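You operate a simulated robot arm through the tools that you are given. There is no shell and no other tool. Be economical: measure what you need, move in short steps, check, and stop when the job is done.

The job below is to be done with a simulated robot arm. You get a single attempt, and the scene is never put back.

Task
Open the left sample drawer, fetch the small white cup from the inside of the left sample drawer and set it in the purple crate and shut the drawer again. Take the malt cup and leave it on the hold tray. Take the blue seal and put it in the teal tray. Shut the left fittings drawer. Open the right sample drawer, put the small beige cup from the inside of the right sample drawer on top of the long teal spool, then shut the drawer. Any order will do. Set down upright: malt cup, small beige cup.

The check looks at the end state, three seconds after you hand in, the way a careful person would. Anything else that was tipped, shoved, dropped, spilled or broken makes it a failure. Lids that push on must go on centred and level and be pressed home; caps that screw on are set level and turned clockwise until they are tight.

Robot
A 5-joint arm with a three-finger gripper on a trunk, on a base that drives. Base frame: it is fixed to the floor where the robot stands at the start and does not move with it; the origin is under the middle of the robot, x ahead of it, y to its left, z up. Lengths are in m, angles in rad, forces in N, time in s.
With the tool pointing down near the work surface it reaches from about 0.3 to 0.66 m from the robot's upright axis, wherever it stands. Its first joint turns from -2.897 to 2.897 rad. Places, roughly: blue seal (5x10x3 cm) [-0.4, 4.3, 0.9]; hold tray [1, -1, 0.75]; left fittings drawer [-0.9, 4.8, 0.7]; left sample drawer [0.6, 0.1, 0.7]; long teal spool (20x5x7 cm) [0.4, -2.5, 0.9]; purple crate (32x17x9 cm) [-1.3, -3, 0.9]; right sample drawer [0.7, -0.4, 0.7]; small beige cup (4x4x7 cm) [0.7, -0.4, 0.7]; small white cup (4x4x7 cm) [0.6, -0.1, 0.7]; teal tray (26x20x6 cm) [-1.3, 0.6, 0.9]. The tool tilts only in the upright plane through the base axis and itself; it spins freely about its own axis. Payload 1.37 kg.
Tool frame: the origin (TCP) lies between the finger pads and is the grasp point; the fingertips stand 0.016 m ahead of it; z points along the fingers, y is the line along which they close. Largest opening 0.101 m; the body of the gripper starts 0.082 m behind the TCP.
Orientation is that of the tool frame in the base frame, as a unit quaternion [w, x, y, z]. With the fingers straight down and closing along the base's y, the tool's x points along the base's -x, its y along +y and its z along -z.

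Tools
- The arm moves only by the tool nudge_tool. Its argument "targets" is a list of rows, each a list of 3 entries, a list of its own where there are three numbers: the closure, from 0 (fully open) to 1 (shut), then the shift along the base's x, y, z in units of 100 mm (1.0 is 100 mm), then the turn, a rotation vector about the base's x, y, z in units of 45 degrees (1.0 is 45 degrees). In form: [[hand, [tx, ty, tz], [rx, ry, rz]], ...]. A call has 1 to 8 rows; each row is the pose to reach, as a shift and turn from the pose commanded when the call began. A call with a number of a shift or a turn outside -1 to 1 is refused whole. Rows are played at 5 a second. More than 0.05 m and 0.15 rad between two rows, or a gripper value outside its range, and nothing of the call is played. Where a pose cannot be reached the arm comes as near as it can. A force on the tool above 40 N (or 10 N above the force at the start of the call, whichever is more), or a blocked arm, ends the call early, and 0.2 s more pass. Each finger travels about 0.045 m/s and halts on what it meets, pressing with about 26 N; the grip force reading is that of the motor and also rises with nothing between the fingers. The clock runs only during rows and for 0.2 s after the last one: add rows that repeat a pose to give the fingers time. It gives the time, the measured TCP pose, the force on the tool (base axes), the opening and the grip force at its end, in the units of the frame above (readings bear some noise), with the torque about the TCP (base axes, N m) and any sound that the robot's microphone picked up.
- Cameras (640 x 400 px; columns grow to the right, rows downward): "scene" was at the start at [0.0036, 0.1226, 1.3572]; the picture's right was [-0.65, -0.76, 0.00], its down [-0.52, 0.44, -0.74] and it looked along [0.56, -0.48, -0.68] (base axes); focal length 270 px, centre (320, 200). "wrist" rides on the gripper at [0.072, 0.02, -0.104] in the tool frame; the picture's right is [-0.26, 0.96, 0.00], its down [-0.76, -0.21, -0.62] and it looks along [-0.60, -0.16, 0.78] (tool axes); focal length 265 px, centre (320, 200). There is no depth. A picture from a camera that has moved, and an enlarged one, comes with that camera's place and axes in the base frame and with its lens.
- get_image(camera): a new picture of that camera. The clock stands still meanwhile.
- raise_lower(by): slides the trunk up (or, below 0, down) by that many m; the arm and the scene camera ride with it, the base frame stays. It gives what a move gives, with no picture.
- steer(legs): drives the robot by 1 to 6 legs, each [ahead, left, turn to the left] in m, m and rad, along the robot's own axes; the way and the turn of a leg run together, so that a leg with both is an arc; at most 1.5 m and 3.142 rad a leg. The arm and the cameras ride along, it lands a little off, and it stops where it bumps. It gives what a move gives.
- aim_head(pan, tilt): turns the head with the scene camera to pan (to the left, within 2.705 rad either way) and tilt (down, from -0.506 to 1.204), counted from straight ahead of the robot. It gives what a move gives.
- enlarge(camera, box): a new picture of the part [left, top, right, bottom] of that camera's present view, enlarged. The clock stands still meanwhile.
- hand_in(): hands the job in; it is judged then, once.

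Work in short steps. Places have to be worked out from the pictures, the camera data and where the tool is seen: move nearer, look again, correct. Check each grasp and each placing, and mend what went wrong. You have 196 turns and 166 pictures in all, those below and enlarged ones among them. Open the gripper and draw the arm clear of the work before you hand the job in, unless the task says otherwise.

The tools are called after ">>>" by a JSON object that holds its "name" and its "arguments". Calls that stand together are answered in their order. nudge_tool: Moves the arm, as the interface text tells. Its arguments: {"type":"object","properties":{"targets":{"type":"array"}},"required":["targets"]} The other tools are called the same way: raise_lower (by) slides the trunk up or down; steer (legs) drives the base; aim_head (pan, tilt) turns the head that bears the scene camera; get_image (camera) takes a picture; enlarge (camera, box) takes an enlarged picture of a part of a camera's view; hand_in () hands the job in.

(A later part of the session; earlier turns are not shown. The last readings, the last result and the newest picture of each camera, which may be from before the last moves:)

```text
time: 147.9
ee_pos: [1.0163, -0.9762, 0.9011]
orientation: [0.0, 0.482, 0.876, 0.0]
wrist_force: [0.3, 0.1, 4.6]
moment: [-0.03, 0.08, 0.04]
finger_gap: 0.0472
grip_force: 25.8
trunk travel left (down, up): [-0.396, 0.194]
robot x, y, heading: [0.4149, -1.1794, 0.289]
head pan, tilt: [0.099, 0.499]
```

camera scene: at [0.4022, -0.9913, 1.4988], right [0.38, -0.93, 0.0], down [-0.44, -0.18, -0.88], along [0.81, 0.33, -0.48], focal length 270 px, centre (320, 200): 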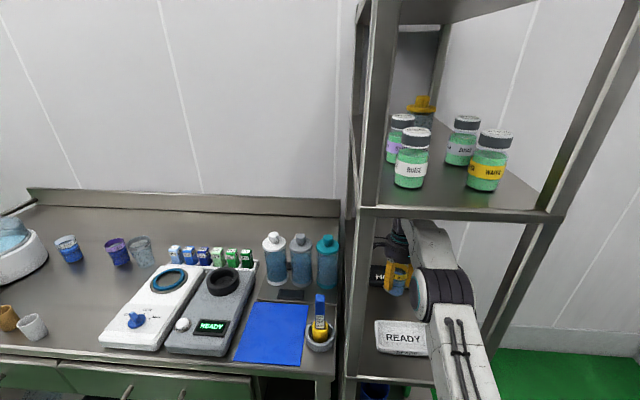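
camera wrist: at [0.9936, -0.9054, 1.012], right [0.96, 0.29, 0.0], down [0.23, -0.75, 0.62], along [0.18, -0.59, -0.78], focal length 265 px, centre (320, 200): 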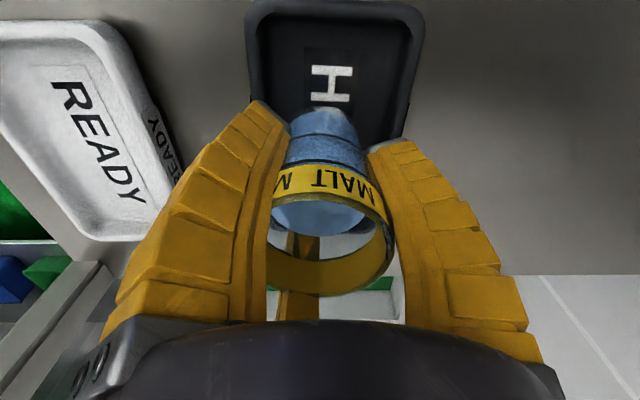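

Contact felt. Release with a modest opening.

>>> {"name": "nudge_tool", "arguments": {"targets": [[0.6, [0, 0, -0.01], [0, 0, 0]], [0.5, [0, 0, -0.01], [0, 0, 0]], [0.4, [0, 0, -0.01], [0, 0, 0]], [0.3, [0, 0, -0.01], [0, 0, 0]], [0.28, [0, 0, -0.01], [0, 0, 0]], [0.28, [0, 0, -0.01], [0, 0, 0]]]}}

>>> {"name": "get_image", "arguments": {"camera": "wrist"}}

```text
time: 149.3
ee_pos: [1.0175, -0.9775, 0.8994]
orientation: [0.0, 0.482, 0.876, 0.0]
wrist_force: [0.0, -0.2, 0.0]
moment: [-0.02, 0.0, 0.02]
finger_gap: 0.0751
grip_force: 2.1
trunk travel left (down, up): [-0.396, 0.194]
robot x, y, heading: [0.419, -1.1778, 0.287]
head pan, tilt: [0.099, 0.499]
```

```text
66 pictures are left
camera wrist: at [0.9942, -0.905, 1.0047], right [0.96, 0.29, 0.0], down [0.23, -0.75, 0.62], along [0.18, -0.59, -0.78], focal length 265 px, centre (320, 200)
```

wrist: 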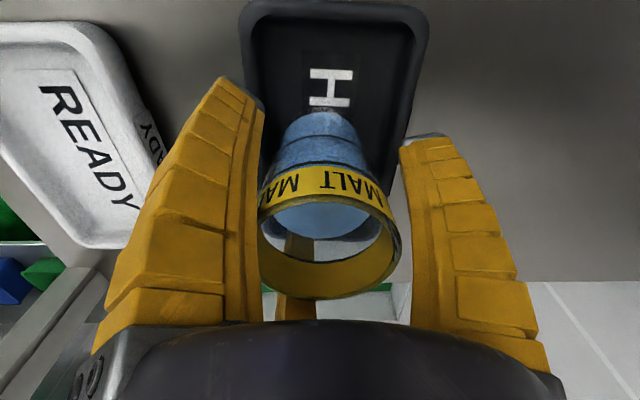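

Released; cup stands in the tray. Rise: trunk up 4 cm, then the arm 3 cm, then back straight out.

>>> {"name": "raise_lower", "arguments": {"by": 0.04}}

>>> {"name": "nudge_tool", "arguments": {"targets": [[0.28, [0, 0, 0.1], [0, 0, 0]], [0.28, [0, 0, 0.2], [0, 0, 0]], [0.28, [0, 0, 0.3], [0, 0, 0]], [0.28, [0, 0, 0.33], [0, 0, 0]]]}}

>>> {"name": "get_image", "arguments": {"camera": "wrist"}}

```text
time: 150.1
ee_pos: [1.0176, -0.9759, 0.9384]
orientation: [0.0, 0.481, 0.877, -0.001]
wrist_force: [0.5, -0.1, -0.6]
moment: [0.0, -0.02, 0.0]
finger_gap: 0.0752
grip_force: 2.5
trunk travel left (down, up): [-0.436, 0.154]
robot x, y, heading: [0.4135, -1.1802, 0.287]
head pan, tilt: [0.099, 0.499]
```

```text
time: 151.1
ee_pos: [1.0182, -0.9772, 0.9714]
orientation: [0.0, 0.482, 0.876, -0.001]
wrist_force: [0.1, -1.0, 0.9]
moment: [0.02, 0.0, 0.0]
finger_gap: 0.0757
grip_force: 2.2
trunk travel left (down, up): [-0.436, 0.154]
robot x, y, heading: [0.4185, -1.1811, 0.289]
head pan, tilt: [0.099, 0.499]
```

```text
65 pictures are left
camera wrist: at [0.9942, -0.9053, 1.0773], right [0.96, 0.29, 0.0], down [0.23, -0.75, 0.62], along [0.18, -0.59, -0.78], focal length 265 px, centre (320, 200)
```

wrist: 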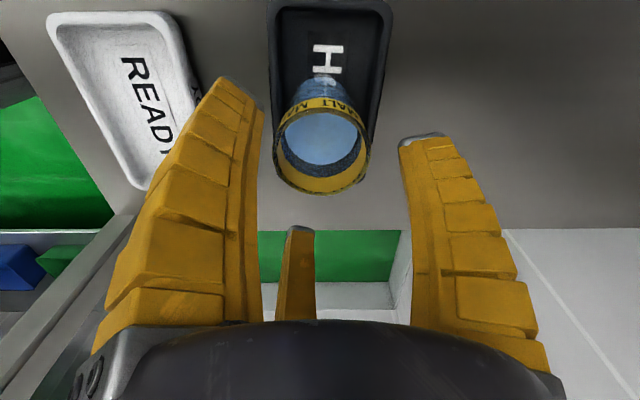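

Finger tips are about 1.5 cm above the rim, so I back straight out by driving.

>>> {"name": "steer", "arguments": {"legs": [[-0.35, 0.0, 0]]}}

>>> {"name": "enlarge", "arguments": {"camera": "scene", "box": [330, 120, 490, 260]}}

```text
time: 153.4
ee_pos: [0.6791, -1.0755, 0.9709]
orientation: [0.0, 0.48, 0.877, 0.0]
wrist_force: [0.1, -0.2, 0.8]
moment: [0.03, -0.01, 0.01]
finger_gap: 0.0755
grip_force: 2.5
trunk travel left (down, up): [-0.436, 0.154]
robot x, y, heading: [0.0764, -1.2867, 0.291]
head pan, tilt: [0.099, 0.499]
```

```text
2.86 times, centred on (410, 190) of scene
camera zoom: at [0.0541, -1.0951, 1.5206], right [0.38, -0.92, 0.0], down [-0.44, -0.18, -0.88], along [0.81, 0.34, -0.48], focal length 772 px, centre (63, 229)
```

zoom: 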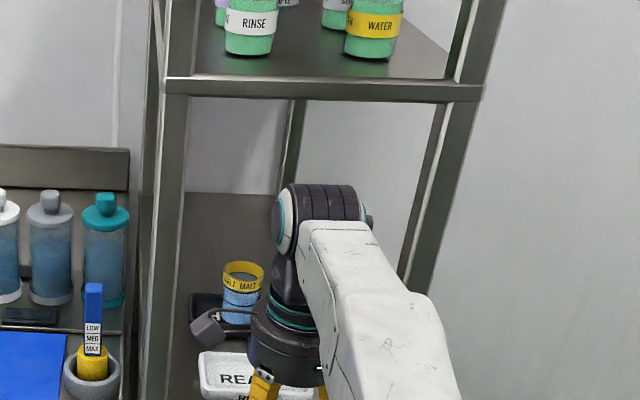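

The malt cup stands upright in the hold tray. Now I look towards the other bench for the teal spool.

>>> {"name": "aim_head", "arguments": {"pan": -1.5, "tilt": 0.35}}

>>> {"name": "enlarge", "arguments": {"camera": "scene", "box": [120, 80, 600, 380]}}

```text
time: 155.1
ee_pos: [0.6796, -1.0751, 0.972]
orientation: [0.001, 0.481, 0.877, 0.0]
wrist_force: [-0.2, 0.3, 0.6]
moment: [-0.01, -0.01, 0.05]
finger_gap: 0.0755
grip_force: 1.7
trunk travel left (down, up): [-0.436, 0.154]
robot x, y, heading: [0.0775, -1.2834, 0.293]
head pan, tilt: [-1.499, 0.351]
```

```text
1.33 times, centred on (360, 230) of scene
camera zoom: at [0.0036, -1.2167, 1.5343], right [-0.93, -0.36, 0.0], down [-0.12, 0.32, -0.94], along [0.33, -0.88, -0.34], focal length 360 px, centre (267, 160)
```

zoom: 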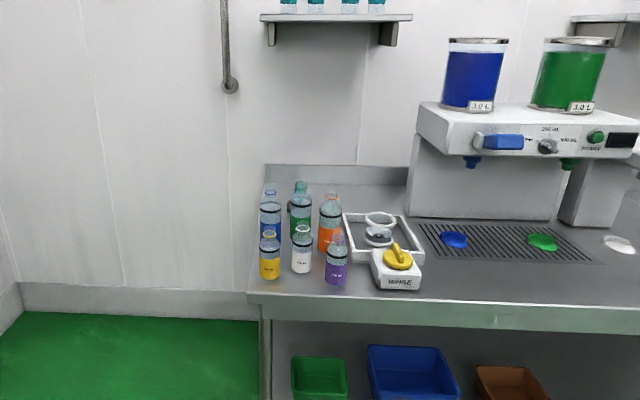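

I zoom further on the left end of that bench.

>>> {"name": "enlarge", "arguments": {"camera": "scene", "box": [290, 190, 450, 310]}}

```text
3.33 times, centred on (370, 250) of scene
camera zoom: at [0.0036, -1.2167, 1.5343], right [-0.93, -0.36, 0.0], down [-0.12, 0.32, -0.94], along [0.33, -0.88, -0.34], focal length 900 px, centre (153, 33)
```

zoom: 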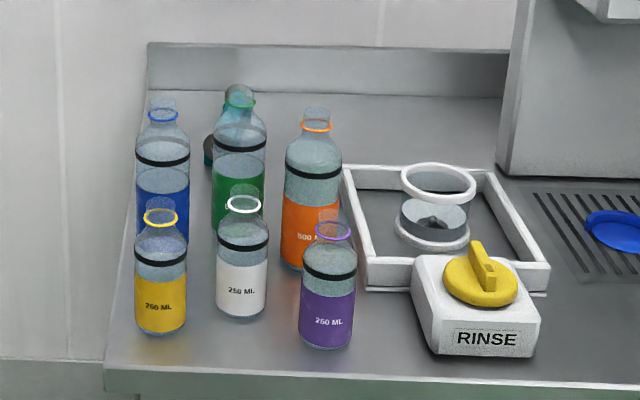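

The teal spool lies behind the bottles near (0.365, -2.51); I can reach it from the bench's left side. First I fetch the beige cup: retract, raise and drive back to it.

>>> {"name": "nudge_tool", "arguments": {"targets": [[0.28, [-0.4, -0.14, 0], [0, 0, 0]], [0.28, [-0.8, -0.28, 0], [0, 0, 0]], [0.28, [-1.0, -0.35, 0], [0, 0, 0]]]}}

>>> {"name": "raise_lower", "arguments": {"by": 0.08}}

>>> {"name": "steer", "arguments": {"legs": [[0.257, 1.036, 0]]}}

>>> {"name": "get_image", "arguments": {"camera": "wrist"}}

```text
time: 155.9
ee_pos: [0.5801, -1.1104, 0.9718]
orientation: [0.0, 0.48, 0.877, 0.002]
wrist_force: [-0.8, -0.2, 0.1]
moment: [0.0, -0.01, -0.02]
finger_gap: 0.0752
grip_force: 2.2
trunk travel left (down, up): [-0.436, 0.154]
robot x, y, heading: [0.0783, -1.2792, 0.291]
head pan, tilt: [-1.499, 0.351]
```

```text
time: 157.1
ee_pos: [0.581, -1.1122, 1.0515]
orientation: [0.001, 0.48, 0.877, 0.0]
wrist_force: [-0.2, 0.1, 0.2]
moment: [0.01, 0.01, -0.02]
finger_gap: 0.0755
grip_force: 1.3
trunk travel left (down, up): [-0.516, 0.074]
robot x, y, heading: [0.0769, -1.2821, 0.293]
head pan, tilt: [-1.499, 0.351]
```

```text
time: 162.5
ee_pos: [0.5271, -0.048, 1.0506]
orientation: [0.0, 0.48, 0.877, 0.0]
wrist_force: [0.7, -0.9, 0.5]
moment: [0.0, 0.0, 0.0]
finger_gap: 0.0752
grip_force: 1.8
trunk travel left (down, up): [-0.516, 0.074]
robot x, y, heading: [0.0235, -0.22, 0.292]
head pan, tilt: [-1.499, 0.351]
```

```text
61 pictures are left
camera wrist: at [0.5026, 0.0254, 1.1569], right [0.95, 0.3, 0.0], down [0.23, -0.75, 0.62], along [0.19, -0.59, -0.78], focal length 265 px, centre (320, 200)
```

wrist: 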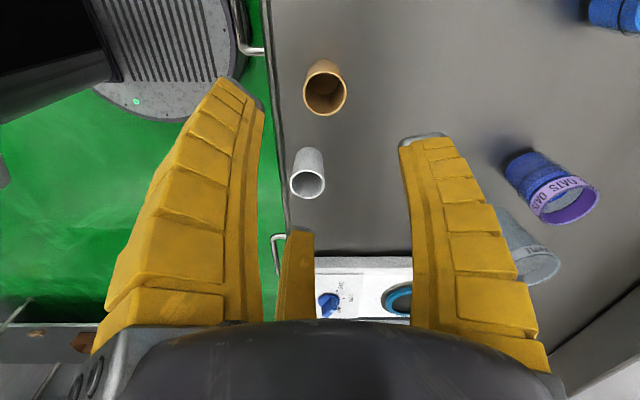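

Aligned within a few millimetres. Descend to the beige cup and grip at the same height as before (z≈0.897).

>>> {"name": "nudge_tool", "arguments": {"targets": [[0.35, [0.02, 0.06, -0.4], [0, 0, 0]], [0.35, [0.02, 0.06, -0.8], [0, 0, 0]], [0.35, [0.02, 0.06, -1.0], [0, 0, 0]]]}}

>>> {"name": "nudge_tool", "arguments": {"targets": [[0.35, [0, 0, -0.3], [0, 0, 0]], [0.35, [0, 0, -0.54], [0, 0, 0]], [0.5, [0, 0, -0.54], [0, 0, 0]], [0.6, [0, 0, -0.54], [0, 0, 0]], [0.7, [0, 0, -0.54], [0, 0, 0]], [0.8, [0, 0, -0.54], [0, 0, 0]], [0.8, [0, 0, -0.54], [0, 0, 0]]]}}

>>> {"name": "get_image", "arguments": {"camera": "wrist"}}

```text
time: 163.3
ee_pos: [0.5269, -0.0399, 0.9508]
orientation: [0.0, 0.48, 0.877, 0.0]
wrist_force: [0.7, 0.4, -0.4]
moment: [0.02, -0.02, -0.02]
finger_gap: 0.0688
grip_force: 2.6
trunk travel left (down, up): [-0.516, 0.074]
robot x, y, heading: [0.0236, -0.2198, 0.298]
head pan, tilt: [-1.499, 0.351]
```

```text
time: 164.9
ee_pos: [0.5279, -0.04, 0.8978]
orientation: [0.0, 0.479, 0.878, 0.0]
wrist_force: [-0.2, 0.7, 5.0]
moment: [0.08, 0.11, 0.03]
finger_gap: 0.0311
grip_force: 26.1
trunk travel left (down, up): [-0.516, 0.074]
robot x, y, heading: [0.0262, -0.2159, 0.29]
head pan, tilt: [-1.499, 0.351]
```

```text
60 pictures are left
camera wrist: at [0.5045, 0.0318, 1.0032], right [0.95, 0.3, 0.0], down [0.23, -0.75, 0.62], along [0.19, -0.59, -0.78], focal length 265 px, centre (320, 200)
```

wrist: 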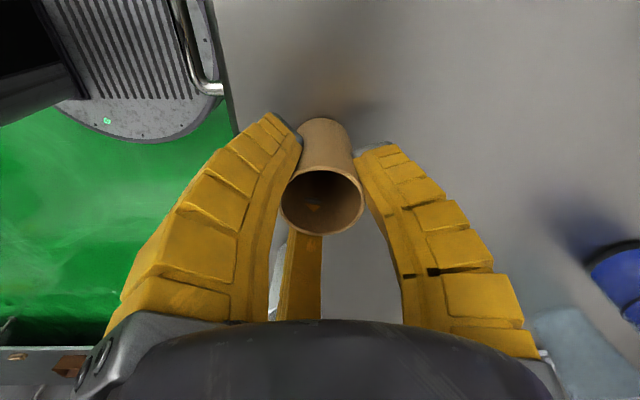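

Gripped. I lift, retract the arm and raise the trunk for travel.

>>> {"name": "nudge_tool", "arguments": {"targets": [[0.8, [0, 0, 0.3], [0, 0, 0]], [0.8, [0, 0, 0.7], [0, 0, 0]], [0.8, [0, 0, 1.0], [0, 0, 0]]]}}

>>> {"name": "nudge_tool", "arguments": {"targets": [[0.8, [-0.3, -0.1, 0.3], [0, 0, 0]], [0.8, [-0.6, -0.2, 0.6], [0, 0, 0]], [0.8, [-0.9, -0.32, 0.9], [0, 0, 0]], [0.8, [-1.0, -0.36, 1.0], [0, 0, 0]]]}}

>>> {"name": "raise_lower", "arguments": {"by": 0.07}}

>>> {"name": "steer", "arguments": {"legs": [[-0.25, 0, 0], [-0.09, -1.01, 0], [0.544, -0.413, 0]]}}

>>> {"name": "get_image", "arguments": {"camera": "scene"}}

```text
time: 165.7
ee_pos: [0.5281, -0.0389, 0.9973]
orientation: [-0.001, 0.48, 0.877, 0.0]
wrist_force: [0.1, 0.7, 0.2]
moment: [0.0, 0.0, 0.03]
finger_gap: 0.0297
grip_force: 26.2
trunk travel left (down, up): [-0.516, 0.074]
robot x, y, heading: [0.0237, -0.2153, 0.294]
head pan, tilt: [-1.499, 0.351]
```

```text
time: 166.7
ee_pos: [0.4273, -0.0766, 1.0971]
orientation: [0.0, 0.48, 0.877, 0.0]
wrist_force: [0.0, -0.1, -0.2]
moment: [0.02, -0.05, -0.02]
finger_gap: 0.0296
grip_force: 26.0
trunk travel left (down, up): [-0.516, 0.074]
robot x, y, heading: [0.0259, -0.2155, 0.292]
head pan, tilt: [-1.499, 0.351]
```

```text
time: 167.8
ee_pos: [0.4274, -0.0779, 1.1667]
orientation: [0.0, 0.48, 0.877, 0.0]
wrist_force: [0.2, 1.1, -1.1]
moment: [0.0, -0.02, -0.01]
finger_gap: 0.0295
grip_force: 25.7
trunk travel left (down, up): [-0.586, 0.004]
robot x, y, heading: [0.0258, -0.2209, 0.288]
head pan, tilt: [-1.499, 0.351]
```

```text
time: 177.9
ee_pos: [1.0334, -1.3875, 1.1666]
orientation: [0.0, 0.481, 0.877, 0.0]
wrist_force: [0.8, 0.0, 0.2]
moment: [0.04, -0.02, 0.02]
finger_gap: 0.0299
grip_force: 26.5
trunk travel left (down, up): [-0.586, 0.004]
robot x, y, heading: [0.628, -1.5266, 0.287]
head pan, tilt: [-1.499, 0.351]
```

```text
59 pictures are left
camera scene: at [0.5558, -1.4628, 1.6843], right [-0.94, -0.35, 0.0], down [-0.12, 0.32, -0.94], along [0.33, -0.88, -0.34], focal length 270 px, centre (320, 200)
```

scene: 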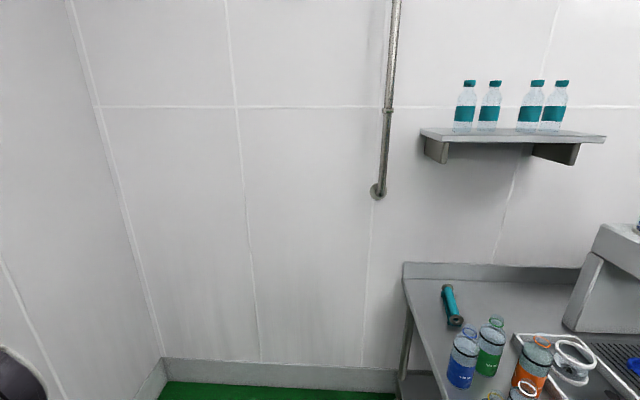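

Now the teal spool is clearly visible lying behind the bottles. I zoom on it.

>>> {"name": "enlarge", "arguments": {"camera": "scene", "box": [390, 250, 550, 400]}}

```text
2.67 times, centred on (470, 325) of scene
camera zoom: at [0.5558, -1.4628, 1.6843], right [-0.94, -0.35, 0.0], down [-0.12, 0.32, -0.94], along [0.33, -0.88, -0.34], focal length 720 px, centre (-80, -133)
```

zoom: 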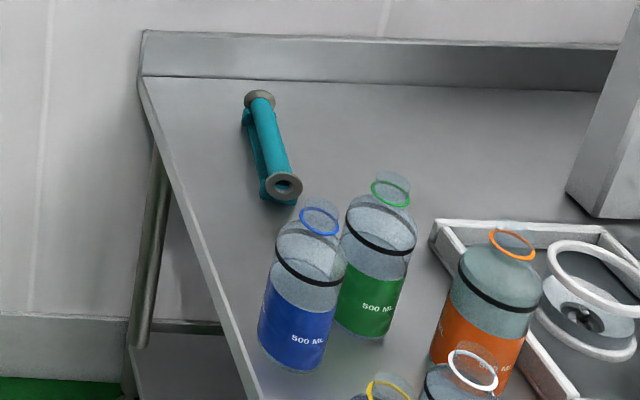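

The spool is a tube on its side, centre about (0.358, -2.515). I drive to the bench's left side and turn left so the arm sweeps through free space.

>>> {"name": "steer", "arguments": {"legs": [[0.02, -0.714, 0], [0, 0, 1.5]]}}

>>> {"name": "aim_head", "arguments": {"pan": 0.3, "tilt": 0.7}}

>>> {"name": "get_image", "arguments": {"camera": "scene"}}

```text
time: 185.4
ee_pos: [0.7432, -1.7921, 1.1657]
orientation: [0.0, -0.246, 0.969, -0.001]
wrist_force: [-0.1, 1.1, 0.2]
moment: [-0.02, 0.0, 0.04]
finger_gap: 0.0297
grip_force: 25.7
trunk travel left (down, up): [-0.586, 0.004]
robot x, y, heading: [0.8564, -2.2032, 1.796]
head pan, tilt: [-1.499, 0.351]
```

```text
time: 187.2
ee_pos: [0.7434, -1.7909, 1.1666]
orientation: [0.0, -0.246, 0.969, 0.0]
wrist_force: [-0.7, -0.4, -0.5]
moment: [-0.04, -0.02, 0.0]
finger_gap: 0.0296
grip_force: 26.1
trunk travel left (down, up): [-0.586, 0.004]
robot x, y, heading: [0.8506, -2.2035, 1.793]
head pan, tilt: [0.3, 0.7]
```

```text
57 pictures are left
camera scene: at [0.6541, -2.2263, 1.6529], right [0.87, 0.5, 0.0], down [0.32, -0.56, -0.77], along [-0.38, 0.66, -0.64], focal length 270 px, centre (320, 200)
```

scene: 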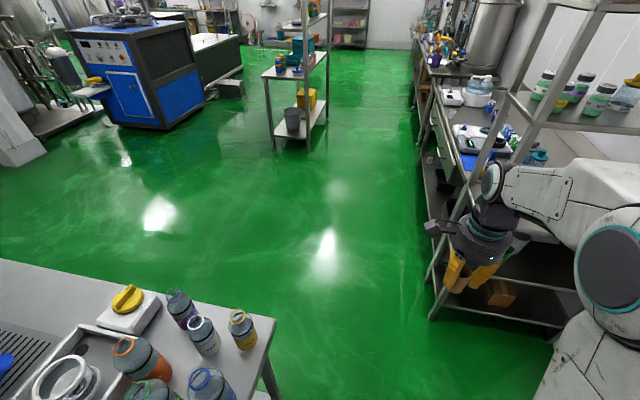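

Arm is free here. I turn the remaining 1.88 rad to face the spool (cup passes above the bottles at z≥1.12).

>>> {"name": "steer", "arguments": {"legs": [[0, 0, 1.878]]}}

>>> {"name": "get_image", "arguments": {"camera": "scene"}}

>>> {"name": "get_image", "arguments": {"camera": "wrist"}}

```text
time: 192.1
ee_pos: [0.4942, -2.4325, 1.1668]
orientation: [0.0, 0.927, -0.376, 0.0]
wrist_force: [0.4, 0.2, 0.5]
moment: [-0.02, -0.03, -0.03]
finger_gap: 0.0294
grip_force: 25.9
trunk travel left (down, up): [-0.586, 0.004]
robot x, y, heading: [0.8533, -2.2039, -2.619]
head pan, tilt: [0.3, 0.7]
```

```text
56 pictures are left
camera scene: at [0.9364, -2.3873, 1.6529], right [-0.73, 0.68, 0.0], down [0.44, 0.47, -0.76], along [-0.52, -0.56, -0.64], focal length 270 px, centre (320, 200)
```

scene: 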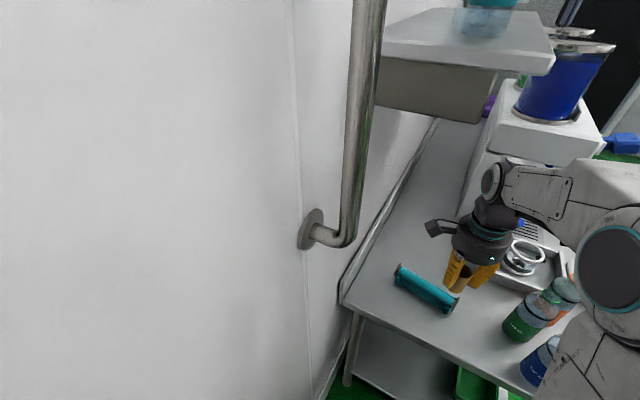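

```text
55 pictures are left
camera wrist: at [0.5308, -2.4969, 1.2726], right [-0.86, -0.51, 0.0], down [-0.4, 0.68, 0.62], along [-0.32, 0.53, -0.78], focal length 265 px, centre (320, 200)
```

wrist: 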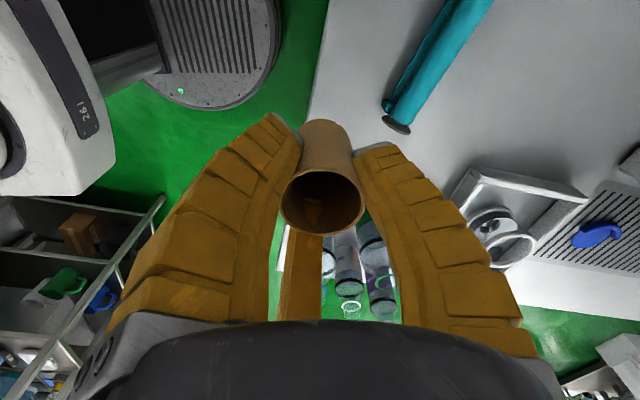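

I zoom in on the spool from both cameras.

>>> {"name": "enlarge", "arguments": {"camera": "scene", "box": [370, 240, 490, 330]}}

>>> {"name": "enlarge", "arguments": {"camera": "wrist", "box": [340, 0, 540, 140]}}

```text
4.44 times, centred on (430, 285) of scene
camera zoom: at [0.9364, -2.3873, 1.6529], right [-0.73, 0.68, 0.0], down [0.44, 0.47, -0.76], along [-0.52, -0.56, -0.64], focal length 1200 px, centre (-169, -178)
```

zoom: 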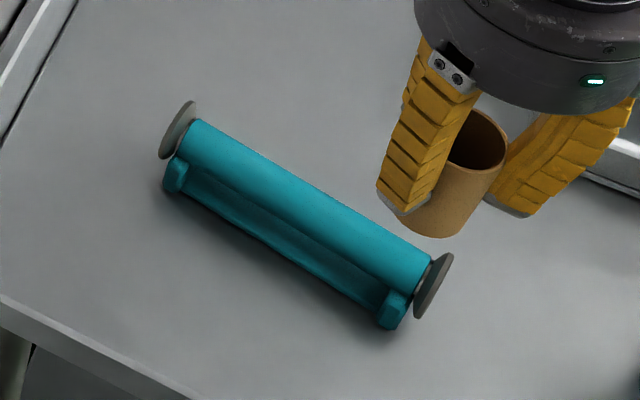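

```text
2.86 times, centred on (440, 70) of wrist
camera zoom: at [0.5308, -2.4969, 1.2726], right [-0.86, -0.51, 0.0], down [-0.4, 0.68, 0.62], along [-0.32, 0.53, -0.78], focal length 758 px, centre (-23, 571)
```

zoom: 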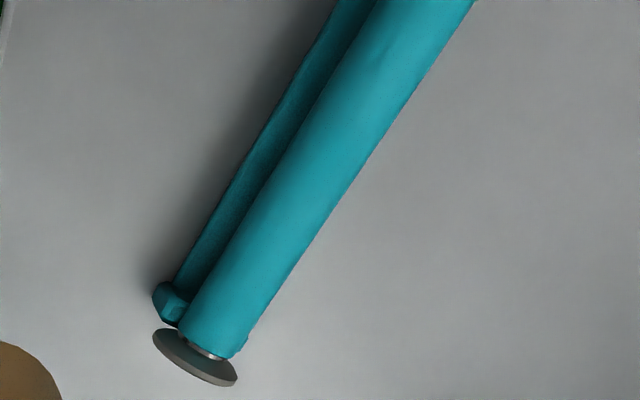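

Spool axis: centre about (0.352, -2.516), axis height ≈0.876, direction (0.12, -0.99). I move the cup above its centre.

>>> {"name": "nudge_tool", "arguments": {"targets": [[0.8, [-0.3, -0.2, 0], [0, 0, 0]], [0.8, [-0.6, -0.35, -0.1], [0, 0, 0]], [0.8, [-0.9, -0.5, -0.3], [0, 0, 0]], [0.8, [-1.0, -0.6, -0.5], [0, 0, 0]]]}}

>>> {"name": "nudge_tool", "arguments": {"targets": [[0.8, [-0.2, -0.1, -0.2], [0, 0, 0]], [0.8, [-0.4, -0.2, -0.5], [0, 0, 0]], [0.8, [-0.43, -0.24, -0.7], [0, 0, 0]]]}}

>>> {"name": "enlarge", "arguments": {"camera": "scene", "box": [370, 240, 490, 330]}}

>>> {"name": "get_image", "arguments": {"camera": "wrist"}}

```text
time: 193.1
ee_pos: [0.3936, -2.4934, 1.1165]
orientation: [-0.001, 0.927, -0.376, 0.0]
wrist_force: [-0.4, 0.3, 0.3]
moment: [0.01, 0.01, 0.02]
finger_gap: 0.0293
grip_force: 26.1
trunk travel left (down, up): [-0.586, 0.004]
robot x, y, heading: [0.8598, -2.2033, -2.615]
head pan, tilt: [0.3, 0.7]
```

```text
time: 193.9
ee_pos: [0.3502, -2.517, 1.0474]
orientation: [0.0, 0.926, -0.376, 0.0]
wrist_force: [-0.6, 0.3, 0.6]
moment: [-0.02, -0.01, 0.02]
finger_gap: 0.0296
grip_force: 26.1
trunk travel left (down, up): [-0.586, 0.004]
robot x, y, heading: [0.8559, -2.2052, -2.614]
head pan, tilt: [0.3, 0.7]
```

```text
4.44 times, centred on (430, 285) of scene
camera zoom: at [0.9362, -2.3875, 1.6529], right [-0.73, 0.68, 0.0], down [0.44, 0.47, -0.76], along [-0.52, -0.56, -0.64], focal length 1200 px, centre (-169, -178)
```

zoom: 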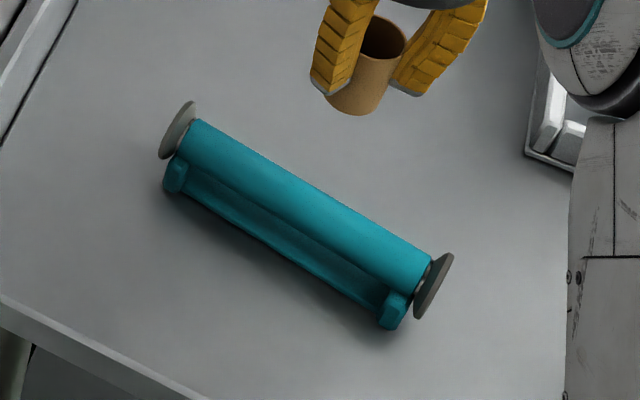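

```text
51 pictures are left
camera wrist: at [0.3872, -2.581, 1.1529], right [-0.86, -0.51, 0.0], down [-0.4, 0.68, 0.62], along [-0.32, 0.53, -0.78], focal length 265 px, centre (320, 200)
```

wrist: 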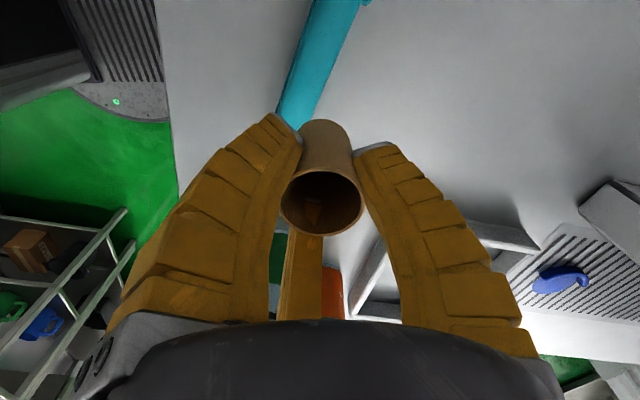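

Combining views, the axis centre is nearer (0.359, -2.516), top z≈0.91. I shift 9 mm and lower to about 2 cm above.

>>> {"name": "nudge_tool", "arguments": {"targets": [[0.8, [0.09, 0.01, -0.2], [0, 0, 0]], [0.8, [0.09, 0.01, -0.5], [0, 0, 0]], [0.8, [0.09, 0.01, -0.7], [0, 0, 0]], [0.8, [0.09, 0.01, -0.7], [0, 0, 0]]]}}

>>> {"name": "enlarge", "arguments": {"camera": "scene", "box": [390, 230, 490, 310]}}

>>> {"name": "get_image", "arguments": {"camera": "wrist"}}

```text
time: 194.9
ee_pos: [0.3591, -2.5148, 0.9754]
orientation: [0.0, 0.927, -0.376, 0.0]
wrist_force: [0.3, 0.1, -0.8]
moment: [0.01, -0.04, -0.05]
finger_gap: 0.0297
grip_force: 25.4
trunk travel left (down, up): [-0.586, 0.004]
robot x, y, heading: [0.8526, -2.2038, -2.621]
head pan, tilt: [0.3, 0.7]
```

```text
5.00 times, centred on (440, 270) of scene
camera zoom: at [0.9363, -2.3873, 1.6529], right [-0.73, 0.68, 0.0], down [0.44, 0.47, -0.76], along [-0.52, -0.56, -0.64], focal length 1350 px, centre (-280, -150)
```

zoom: 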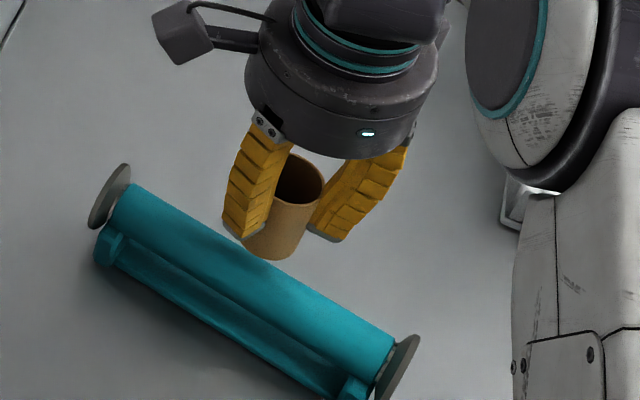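

```text
49 pictures are left
camera wrist: at [0.3964, -2.5797, 1.0823], right [-0.86, -0.51, 0.0], down [-0.4, 0.68, 0.62], along [-0.32, 0.53, -0.78], focal length 265 px, centre (320, 200)
```

wrist: 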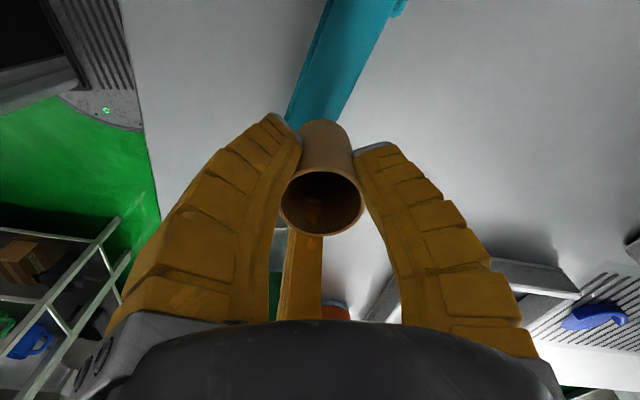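

Within 2 mm of the axis. I shift 2 mm and lower in small steps to contact.

>>> {"name": "nudge_tool", "arguments": {"targets": [[0.8, [0.02, 0, -0.05], [0, 0, 0]], [0.8, [0.02, 0, -0.1], [0, 0, 0]], [0.8, [0.02, 0, -0.13], [0, 0, 0]], [0.8, [0.02, 0, -0.13], [0, 0, 0]]]}}

>>> {"name": "nudge_tool", "arguments": {"targets": [[0.8, [0, 0, -0.02], [0, 0, 0]], [0.8, [0, 0, -0.04], [0, 0, 0]], [0.8, [0, 0, -0.04], [0, 0, 0]]]}}

```text
time: 195.9
ee_pos: [0.3623, -2.5162, 0.9644]
orientation: [0.0, 0.926, -0.377, 0.0]
wrist_force: [-0.6, -0.1, -1.3]
moment: [0.02, -0.01, 0.01]
finger_gap: 0.0295
grip_force: 25.5
trunk travel left (down, up): [-0.586, 0.004]
robot x, y, heading: [0.854, -2.2001, -2.617]
head pan, tilt: [0.3, 0.7]
```

```text
time: 196.7
ee_pos: [0.3601, -2.5165, 0.9599]
orientation: [0.0, 0.927, -0.376, 0.0]
wrist_force: [-0.5, -0.2, -1.2]
moment: [-0.02, 0.01, -0.01]
finger_gap: 0.0296
grip_force: 25.6
trunk travel left (down, up): [-0.586, 0.004]
robot x, y, heading: [0.8551, -2.2047, -2.618]
head pan, tilt: [0.3, 0.7]
```

>>> {"name": "nudge_tool", "arguments": {"targets": [[0.8, [0, 0, -0.02], [0, 0, 0]], [0.8, [0, 0, -0.04], [0, 0, 0]], [0.8, [0, 0, -0.04], [0, 0, 0]]]}}

>>> {"name": "enlarge", "arguments": {"camera": "scene", "box": [390, 230, 490, 310]}}

```text
time: 197.5
ee_pos: [0.3613, -2.5165, 0.9551]
orientation: [0.0, 0.926, -0.377, 0.0]
wrist_force: [-0.2, 1.2, 0.9]
moment: [0.0, 0.01, -0.02]
finger_gap: 0.0295
grip_force: 25.8
trunk travel left (down, up): [-0.586, 0.004]
robot x, y, heading: [0.8529, -2.2053, -2.619]
head pan, tilt: [0.3, 0.7]
```

```text
5.00 times, centred on (440, 270) of scene
camera zoom: at [0.9363, -2.3873, 1.6529], right [-0.73, 0.68, 0.0], down [0.44, 0.47, -0.76], along [-0.52, -0.56, -0.64], focal length 1350 px, centre (-280, -150)
```

zoom: 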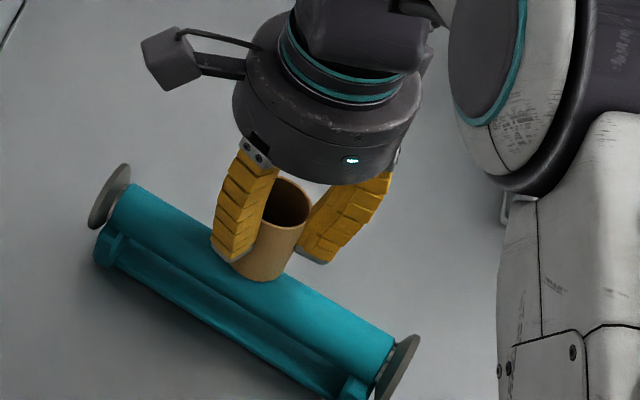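

The cup bottom is right over the tube's crest; contact just begins. I lower 2–4 mm more.

>>> {"name": "nudge_tool", "arguments": {"targets": [[0.8, [0, 0, -0.02], [0, 0, 0]], [0.8, [0, 0, -0.02], [0, 0, 0]]]}}

>>> {"name": "nudge_tool", "arguments": {"targets": [[0.8, [0, 0, -0.02], [0, 0, 0]], [0.8, [0, 0, -0.02], [0, 0, 0]]]}}

```text
time: 198.1
ee_pos: [0.3614, -2.5173, 0.9535]
orientation: [0.001, 0.927, -0.376, 0.0]
wrist_force: [0.2, -0.8, 2.5]
moment: [0.0, -0.02, -0.01]
finger_gap: 0.0295
grip_force: 26.4
trunk travel left (down, up): [-0.586, 0.004]
robot x, y, heading: [0.85, -2.2035, -2.616]
head pan, tilt: [0.3, 0.7]
```

```text
time: 198.7
ee_pos: [0.3621, -2.5147, 0.9534]
orientation: [0.001, 0.927, -0.376, -0.001]
wrist_force: [0.2, 0.3, 10.7]
moment: [0.0, -0.06, -0.01]
finger_gap: 0.03
grip_force: 26.1
trunk travel left (down, up): [-0.586, 0.004]
robot x, y, heading: [0.8525, -2.2031, -2.619]
head pan, tilt: [0.3, 0.7]
```

Firm, balanced contact (10 N, no side load). I relieve slightly and open the fingers just a bit to see whether it stays.

>>> {"name": "nudge_tool", "arguments": {"targets": [[0.8, [0, 0, 0.02], [0, 0, 0]], [0.72, [0, 0, 0.02], [0, 0, 0]], [0.68, [0, 0, 0.02], [0, 0, 0]], [0.64, [0, 0, 0.02], [0, 0, 0]], [0.6, [0, 0, 0.02], [0, 0, 0]], [0.6, [0, 0, 0.02], [0, 0, 0]]]}}

>>> {"name": "enlarge", "arguments": {"camera": "scene", "box": [390, 230, 490, 310]}}

>>> {"name": "get_image", "arguments": {"camera": "wrist"}}

```text
time: 200.1
ee_pos: [0.3608, -2.5164, 0.9529]
orientation: [0.0, 0.927, -0.376, 0.001]
wrist_force: [0.0, 0.2, 0.0]
moment: [-0.03, 0.03, 0.01]
finger_gap: 0.0447
grip_force: 3.4
trunk travel left (down, up): [-0.586, 0.004]
robot x, y, heading: [0.8539, -2.2034, -2.613]
head pan, tilt: [0.3, 0.7]
```

```text
5.00 times, centred on (440, 270) of scene
camera zoom: at [0.9363, -2.3873, 1.6529], right [-0.73, 0.68, 0.0], down [0.44, 0.47, -0.76], along [-0.52, -0.56, -0.64], focal length 1350 px, centre (-280, -150)
```

zoom: 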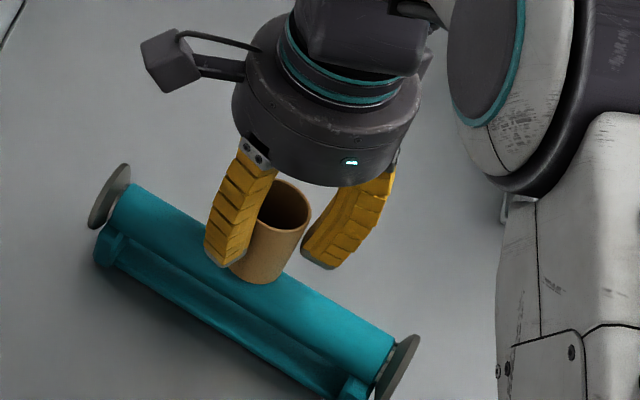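

```text
46 pictures are left
camera wrist: at [0.3987, -2.5803, 1.0596], right [-0.86, -0.51, 0.0], down [-0.4, 0.68, 0.62], along [-0.32, 0.53, -0.78], focal length 265 px, centre (320, 200)
```

wrist: 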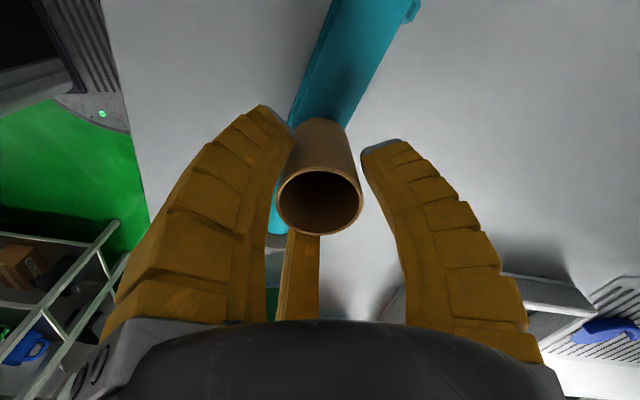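

It stands without support so far. I open wider and check again after some time.

>>> {"name": "nudge_tool", "arguments": {"targets": [[0.5, [0, 0, 0], [0, 0, 0]], [0.4, [0, 0, 0], [0, 0, 0]], [0.3, [0, 0, 0], [0, 0, 0]], [0.3, [0, 0, 0], [0, 0, 0]], [0.3, [0, 0, 0], [0, 0, 0]], [0.3, [0, 0, 0], [0, 0, 0]]]}}

>>> {"name": "get_image", "arguments": {"camera": "wrist"}}

```text
time: 201.5
ee_pos: [0.3621, -2.5159, 0.9535]
orientation: [0.0, 0.927, -0.376, -0.001]
wrist_force: [0.0, 0.3, 0.1]
moment: [-0.02, -0.04, 0.01]
finger_gap: 0.0736
grip_force: 2.0
trunk travel left (down, up): [-0.586, 0.004]
robot x, y, heading: [0.8585, -2.2038, -2.617]
head pan, tilt: [0.3, 0.7]
```

```text
45 pictures are left
camera wrist: at [0.3987, -2.5802, 1.0596], right [-0.86, -0.51, 0.0], down [-0.4, 0.68, 0.62], along [-0.32, 0.53, -0.78], focal length 265 px, centre (320, 200)
```

wrist: 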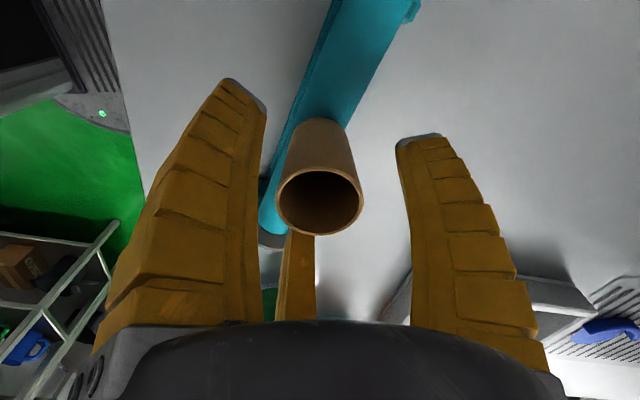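

The cup stands freely and still. I rise straight up and retract.

>>> {"name": "nudge_tool", "arguments": {"targets": [[0.3, [0, 0, 0.15], [0, 0, 0]], [0.3, [0, 0, 0.4], [0, 0, 0]], [0.3, [0, 0, 0.7], [0, 0, 0]], [0.3, [0, 0, 1.0], [0, 0, 0]]]}}

>>> {"name": "nudge_tool", "arguments": {"targets": [[0.3, [0.2, 0.12, 0.4], [0, 0, 0]], [0.3, [0.4, 0.24, 0.7], [0, 0, 0]], [0.3, [0.7, 0.42, 0.9], [0, 0, 0]], [0.3, [1.0, 0.62, 1.0], [0, 0, 0]]]}}

>>> {"name": "enlarge", "arguments": {"camera": "scene", "box": [390, 230, 490, 310]}}

```text
time: 202.5
ee_pos: [0.3628, -2.5171, 1.0552]
orientation: [0.0, 0.927, -0.376, 0.0]
wrist_force: [0.5, -0.1, -0.2]
moment: [0.01, 0.03, -0.03]
finger_gap: 0.0735
grip_force: 1.5
trunk travel left (down, up): [-0.586, 0.004]
robot x, y, heading: [0.8515, -2.2079, -2.624]
head pan, tilt: [0.3, 0.7]
```

```text
time: 203.5
ee_pos: [0.4625, -2.4534, 1.1539]
orientation: [0.001, 0.927, -0.376, -0.001]
wrist_force: [0.7, -0.6, -0.3]
moment: [0.0, 0.01, 0.0]
finger_gap: 0.0737
grip_force: 2.2
trunk travel left (down, up): [-0.586, 0.004]
robot x, y, heading: [0.8564, -2.2009, -2.617]
head pan, tilt: [0.3, 0.7]
```

```text
5.00 times, centred on (440, 270) of scene
camera zoom: at [0.9373, -2.3866, 1.6529], right [-0.73, 0.68, 0.0], down [0.44, 0.47, -0.77], along [-0.52, -0.56, -0.64], focal length 1350 px, centre (-280, -150)
```

zoom: 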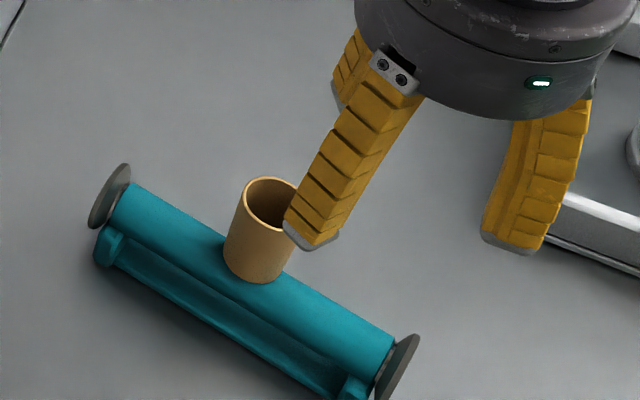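

The beige cup stands on the spool. Now I reverse out the same way and return for the white cup.

>>> {"name": "steer", "arguments": {"legs": [[0, 0, -1.878], [0, 0, -1.5], [-0.02, 0.714, 0], [-0.544, 0.413, 0], [0.06, 0.95, 0]]}}

>>> {"name": "aim_head", "arguments": {"pan": 0.0, "tilt": 0.7}}

>>> {"name": "get_image", "arguments": {"camera": "scene"}}

```text
time: 217.2
ee_pos: [0.8654, -1.2928, 1.1538]
orientation: [0.005, 0.499, 0.866, 0.005]
wrist_force: [0.2, -1.1, -0.1]
moment: [-0.02, 0.02, -0.01]
finger_gap: 0.0736
grip_force: 1.5
trunk travel left (down, up): [-0.586, 0.004]
robot x, y, heading: [0.4162, -1.4421, 0.283]
head pan, tilt: [0.3, 0.7]
stopped in leg 4: the force on the tool passed its limit at 76 N (the readings are from after the stop); the commanded pose is now the measured one
```

```text
time: 218.0
ee_pos: [0.8635, -1.2924, 1.1548]
orientation: [0.006, 0.499, 0.867, 0.005]
wrist_force: [1.2, 0.1, -0.2]
moment: [0.02, 0.01, 0.0]
finger_gap: 0.0735
grip_force: 2.0
trunk travel left (down, up): [-0.586, 0.004]
robot x, y, heading: [0.4163, -1.4396, 0.28]
head pan, tilt: [0.0, 0.7]
```

```text
43 pictures are left
camera scene: at [0.3926, -1.2625, 1.6529], right [0.28, -0.96, 0.0], down [-0.62, -0.18, -0.76], along [0.73, 0.21, -0.64], focal length 270 px, centre (320, 200)
```

scene: 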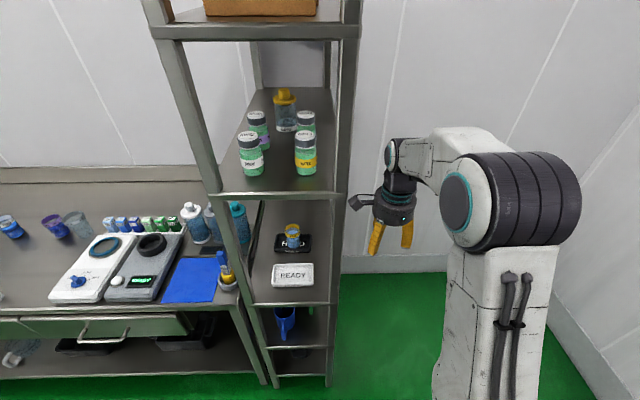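

The tool brushed the rack post on the way out, but everything still stands. I move clear to the left first, then head to the white cup on a wider path.

>>> {"name": "steer", "arguments": {"legs": [[-0.37, 0.1, 0], [0.37, 1.09, 0]]}}

>>> {"name": "get_image", "arguments": {"camera": "wrist"}}

>>> {"name": "aim_head", "arguments": {"pan": -0.6, "tilt": 0.5}}

>>> {"name": "get_image", "arguments": {"camera": "scene"}}

```text
time: 225.8
ee_pos: [0.5215, -0.1466, 1.1552]
orientation: [0.005, 0.493, 0.87, 0.005]
wrist_force: [0.1, -0.1, 0.7]
moment: [-0.03, 0.0, -0.04]
finger_gap: 0.0734
grip_force: 1.8
trunk travel left (down, up): [-0.586, 0.004]
robot x, y, heading: [0.0779, -0.2946, 0.294]
head pan, tilt: [0.0, 0.7]
```

```text
42 pictures are left
camera wrist: at [0.4995, -0.0741, 1.2603], right [0.96, 0.27, 0.01], down [0.2, -0.76, 0.62], along [0.18, -0.59, -0.78], focal length 265 px, centre (320, 200)
```

wrist: 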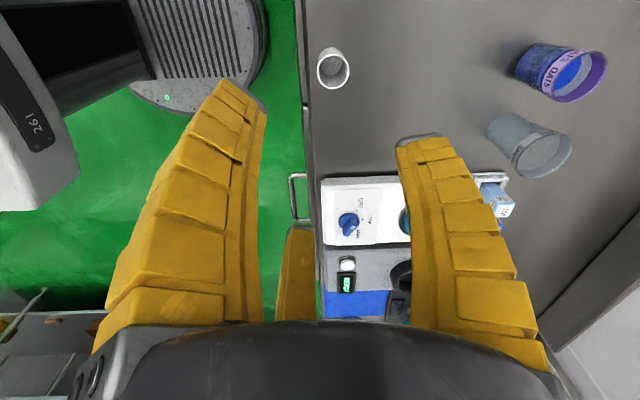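

```text
time: 226.8
ee_pos: [0.522, -0.1459, 1.1543]
orientation: [0.005, 0.494, 0.869, 0.005]
wrist_force: [-0.3, -0.1, -0.5]
moment: [-0.02, -0.05, -0.02]
finger_gap: 0.0738
grip_force: 2.0
trunk travel left (down, up): [-0.586, 0.004]
robot x, y, heading: [0.074, -0.2965, 0.294]
head pan, tilt: [-0.6, 0.499]
```

```text
41 pictures are left
camera scene: at [0.056, -0.1727, 1.6706], right [-0.3, -0.95, 0.0], down [-0.46, 0.14, -0.88], along [0.84, -0.26, -0.48], focal length 270 px, centre (320, 200)
```

scene: 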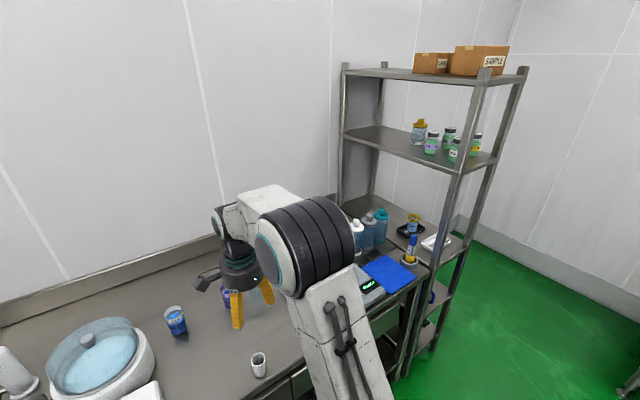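

White cup rim reads (0.540, -0.137). I lower the trunk 12 cm, then nudge over it.

>>> {"name": "raise_lower", "arguments": {"by": -0.12}}

>>> {"name": "nudge_tool", "arguments": {"targets": [[0.3, [0.1, 0.03, -0.3], [0, 0, 0]], [0.3, [0.18, 0.05, -0.6], [0, 0, 0]], [0.3, [0.18, 0.05, -0.8], [0, 0, 0]]]}}

>>> {"name": "get_image", "arguments": {"camera": "wrist"}}

```text
time: 228.3
ee_pos: [0.5215, -0.147, 1.0349]
orientation: [0.005, 0.493, 0.87, 0.005]
wrist_force: [0.1, -0.4, -0.3]
moment: [0.02, -0.01, 0.01]
finger_gap: 0.0734
grip_force: 1.8
trunk travel left (down, up): [-0.466, 0.124]
robot x, y, heading: [0.0775, -0.2971, 0.288]
head pan, tilt: [-0.6, 0.499]
```

```text
time: 229.2
ee_pos: [0.5407, -0.1414, 0.9539]
orientation: [0.004, 0.494, 0.869, 0.004]
wrist_force: [-0.8, -0.2, 0.3]
moment: [0.0, 0.0, -0.04]
finger_gap: 0.0737
grip_force: 2.2
trunk travel left (down, up): [-0.466, 0.124]
robot x, y, heading: [0.0775, -0.3018, 0.296]
head pan, tilt: [-0.6, 0.499]
```

```text
40 pictures are left
camera wrist: at [0.5177, -0.0696, 1.06], right [0.96, 0.27, 0.01], down [0.2, -0.76, 0.62], along [0.18, -0.59, -0.78], focal length 265 px, centre (320, 200)
```

wrist: 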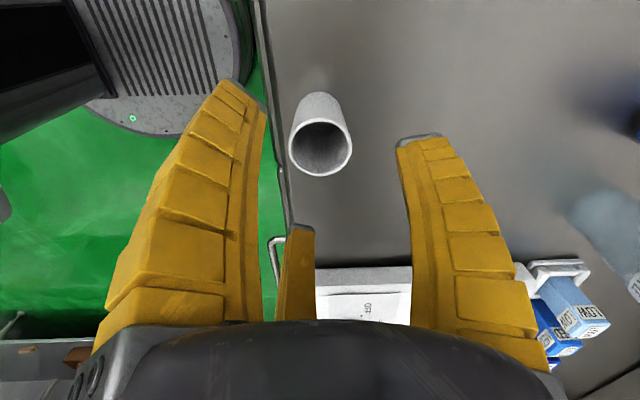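

Centred. Descend, close, lift and retract.

>>> {"name": "nudge_tool", "arguments": {"targets": [[0.3, [0, 0, -0.3], [0, 0, 0]], [0.35, [0, 0, -0.56], [0, 0, 0]], [0.5, [0, 0, -0.56], [0, 0, 0]], [0.6, [0, 0, -0.56], [0, 0, 0]], [0.7, [0, 0, -0.56], [0, 0, 0]], [0.8, [0, 0, -0.56], [0, 0, 0]], [0.8, [0, 0, -0.56], [0, 0, 0]], [0.8, [0, 0, -0.56], [0, 0, 0]]]}}

>>> {"name": "nudge_tool", "arguments": {"targets": [[0.8, [0, 0, 0.3], [0, 0, 0]], [0.8, [0, 0, 0.7], [0, 0, 0]], [0.8, [0, 0, 1.0], [0, 0, 0]]]}}

>>> {"name": "nudge_tool", "arguments": {"targets": [[0.8, [-0.3, -0.1, 0.3], [0, 0, 0]], [0.8, [-0.6, -0.2, 0.6], [0, 0, 0]], [0.8, [-0.8, -0.28, 0.9], [0, 0, 0]], [0.8, [-0.8, -0.28, 1.0], [0, 0, 0]]]}}

>>> {"name": "get_image", "arguments": {"camera": "wrist"}}

```text
time: 230.9
ee_pos: [0.54, -0.1423, 0.8994]
orientation: [0.005, 0.494, 0.869, 0.006]
wrist_force: [0.4, 1.2, 3.3]
moment: [0.03, 0.05, -0.05]
finger_gap: 0.0322
grip_force: 26.5
trunk travel left (down, up): [-0.466, 0.124]
robot x, y, heading: [0.079, -0.2984, 0.295]
head pan, tilt: [-0.6, 0.499]
```

```text
time: 231.8
ee_pos: [0.5404, -0.1409, 0.9996]
orientation: [0.005, 0.494, 0.869, 0.006]
wrist_force: [-0.7, -0.3, 0.2]
moment: [0.02, 0.0, -0.01]
finger_gap: 0.0317
grip_force: 25.8
trunk travel left (down, up): [-0.466, 0.124]
robot x, y, heading: [0.0793, -0.298, 0.29]
head pan, tilt: [-0.6, 0.499]
```

```text
time: 232.8
ee_pos: [0.4598, -0.1679, 1.1]
orientation: [0.005, 0.494, 0.869, 0.006]
wrist_force: [0.9, -0.2, 0.4]
moment: [-0.01, 0.01, 0.0]
finger_gap: 0.0313
grip_force: 25.7
trunk travel left (down, up): [-0.466, 0.124]
robot x, y, heading: [0.0766, -0.2953, 0.291]
head pan, tilt: [-0.6, 0.499]
```

```text
39 pictures are left
camera wrist: at [0.4376, -0.097, 1.2058], right [0.96, 0.27, 0.01], down [0.2, -0.76, 0.62], along [0.18, -0.59, -0.78], focal length 265 px, centre (320, 200)
```

wrist: 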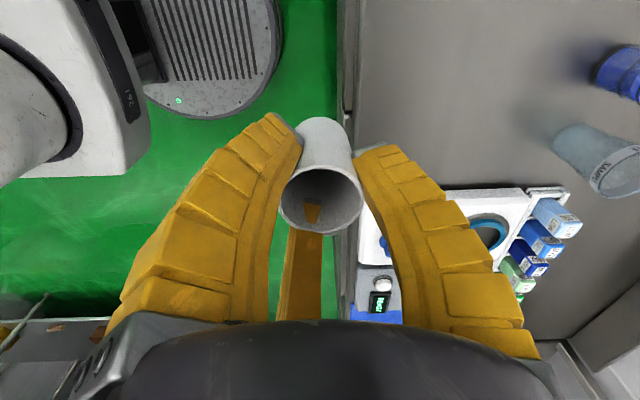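

White cup held. I back off, turn to face the second bench and drive towards its right end to see the purple crate.

>>> {"name": "steer", "arguments": {"legs": [[-0.35, 0, 0], [0, 0, -1.557], [0.65, -1.3, 0]]}}

>>> {"name": "aim_head", "arguments": {"pan": 0.1, "tilt": 0.5}}

>>> {"name": "get_image", "arguments": {"camera": "scene"}}

```text
time: 245.6
ee_pos: [-1.1734, -1.7908, 1.0998]
orientation: [0.006, 0.963, 0.268, 0.0]
wrist_force: [-0.6, -0.6, 0.0]
moment: [-0.02, 0.0, 0.01]
finger_gap: 0.0304
grip_force: 26.2
trunk travel left (down, up): [-0.466, 0.124]
robot x, y, heading: [-1.3015, -1.4095, -1.272]
head pan, tilt: [-0.6, 0.499]
```

```text
time: 246.7
ee_pos: [-1.1747, -1.7906, 1.0992]
orientation: [0.007, 0.963, 0.268, 0.0]
wrist_force: [0.4, 0.7, -0.1]
moment: [-0.01, 0.02, 0.0]
finger_gap: 0.0303
grip_force: 25.9
trunk travel left (down, up): [-0.466, 0.124]
robot x, y, heading: [-1.3034, -1.4063, -1.275]
head pan, tilt: [0.099, 0.499]
```

```text
38 pictures are left
camera scene: at [-1.118, -1.3823, 1.5506], right [-0.92, -0.39, 0.0], down [-0.19, 0.44, -0.88], along [0.34, -0.81, -0.48], focal length 270 px, centre (320, 200)
```

scene: 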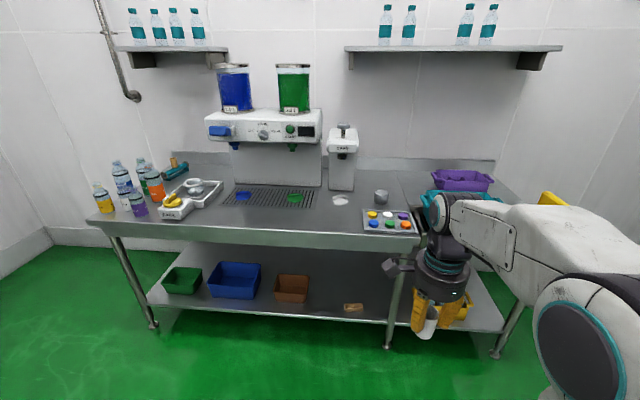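

Purple crate at about (-1.317, -3.0), half a metre deep. I look more to the right to see the bench's right end.

>>> {"name": "aim_head", "arguments": {"pan": -0.5, "tilt": 0.5}}

>>> {"name": "get_image", "arguments": {"camera": "scene"}}

```text
time: 247.7
ee_pos: [-1.174, -1.7901, 1.0993]
orientation: [0.007, 0.963, 0.269, 0.0]
wrist_force: [-0.2, 0.6, 0.6]
moment: [0.03, 0.0, -0.01]
finger_gap: 0.0305
grip_force: 26.0
trunk travel left (down, up): [-0.466, 0.124]
robot x, y, heading: [-1.3054, -1.4092, -1.275]
head pan, tilt: [-0.499, 0.499]
```

```text
37 pictures are left
camera scene: at [-1.1713, -1.3876, 1.5506], right [-0.98, 0.2, 0.0], down [0.09, 0.47, -0.88], along [-0.17, -0.86, -0.48], focal length 270 px, centre (320, 200)
```

scene: 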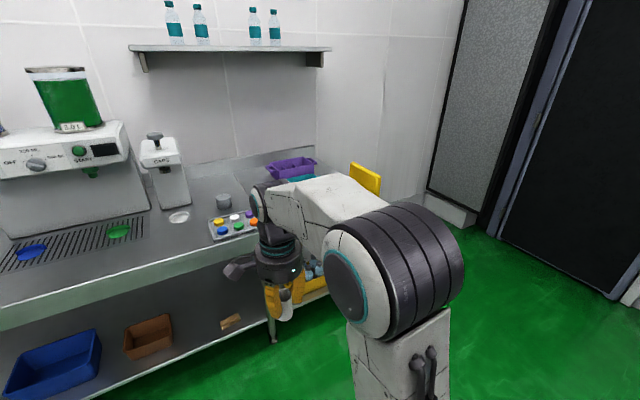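

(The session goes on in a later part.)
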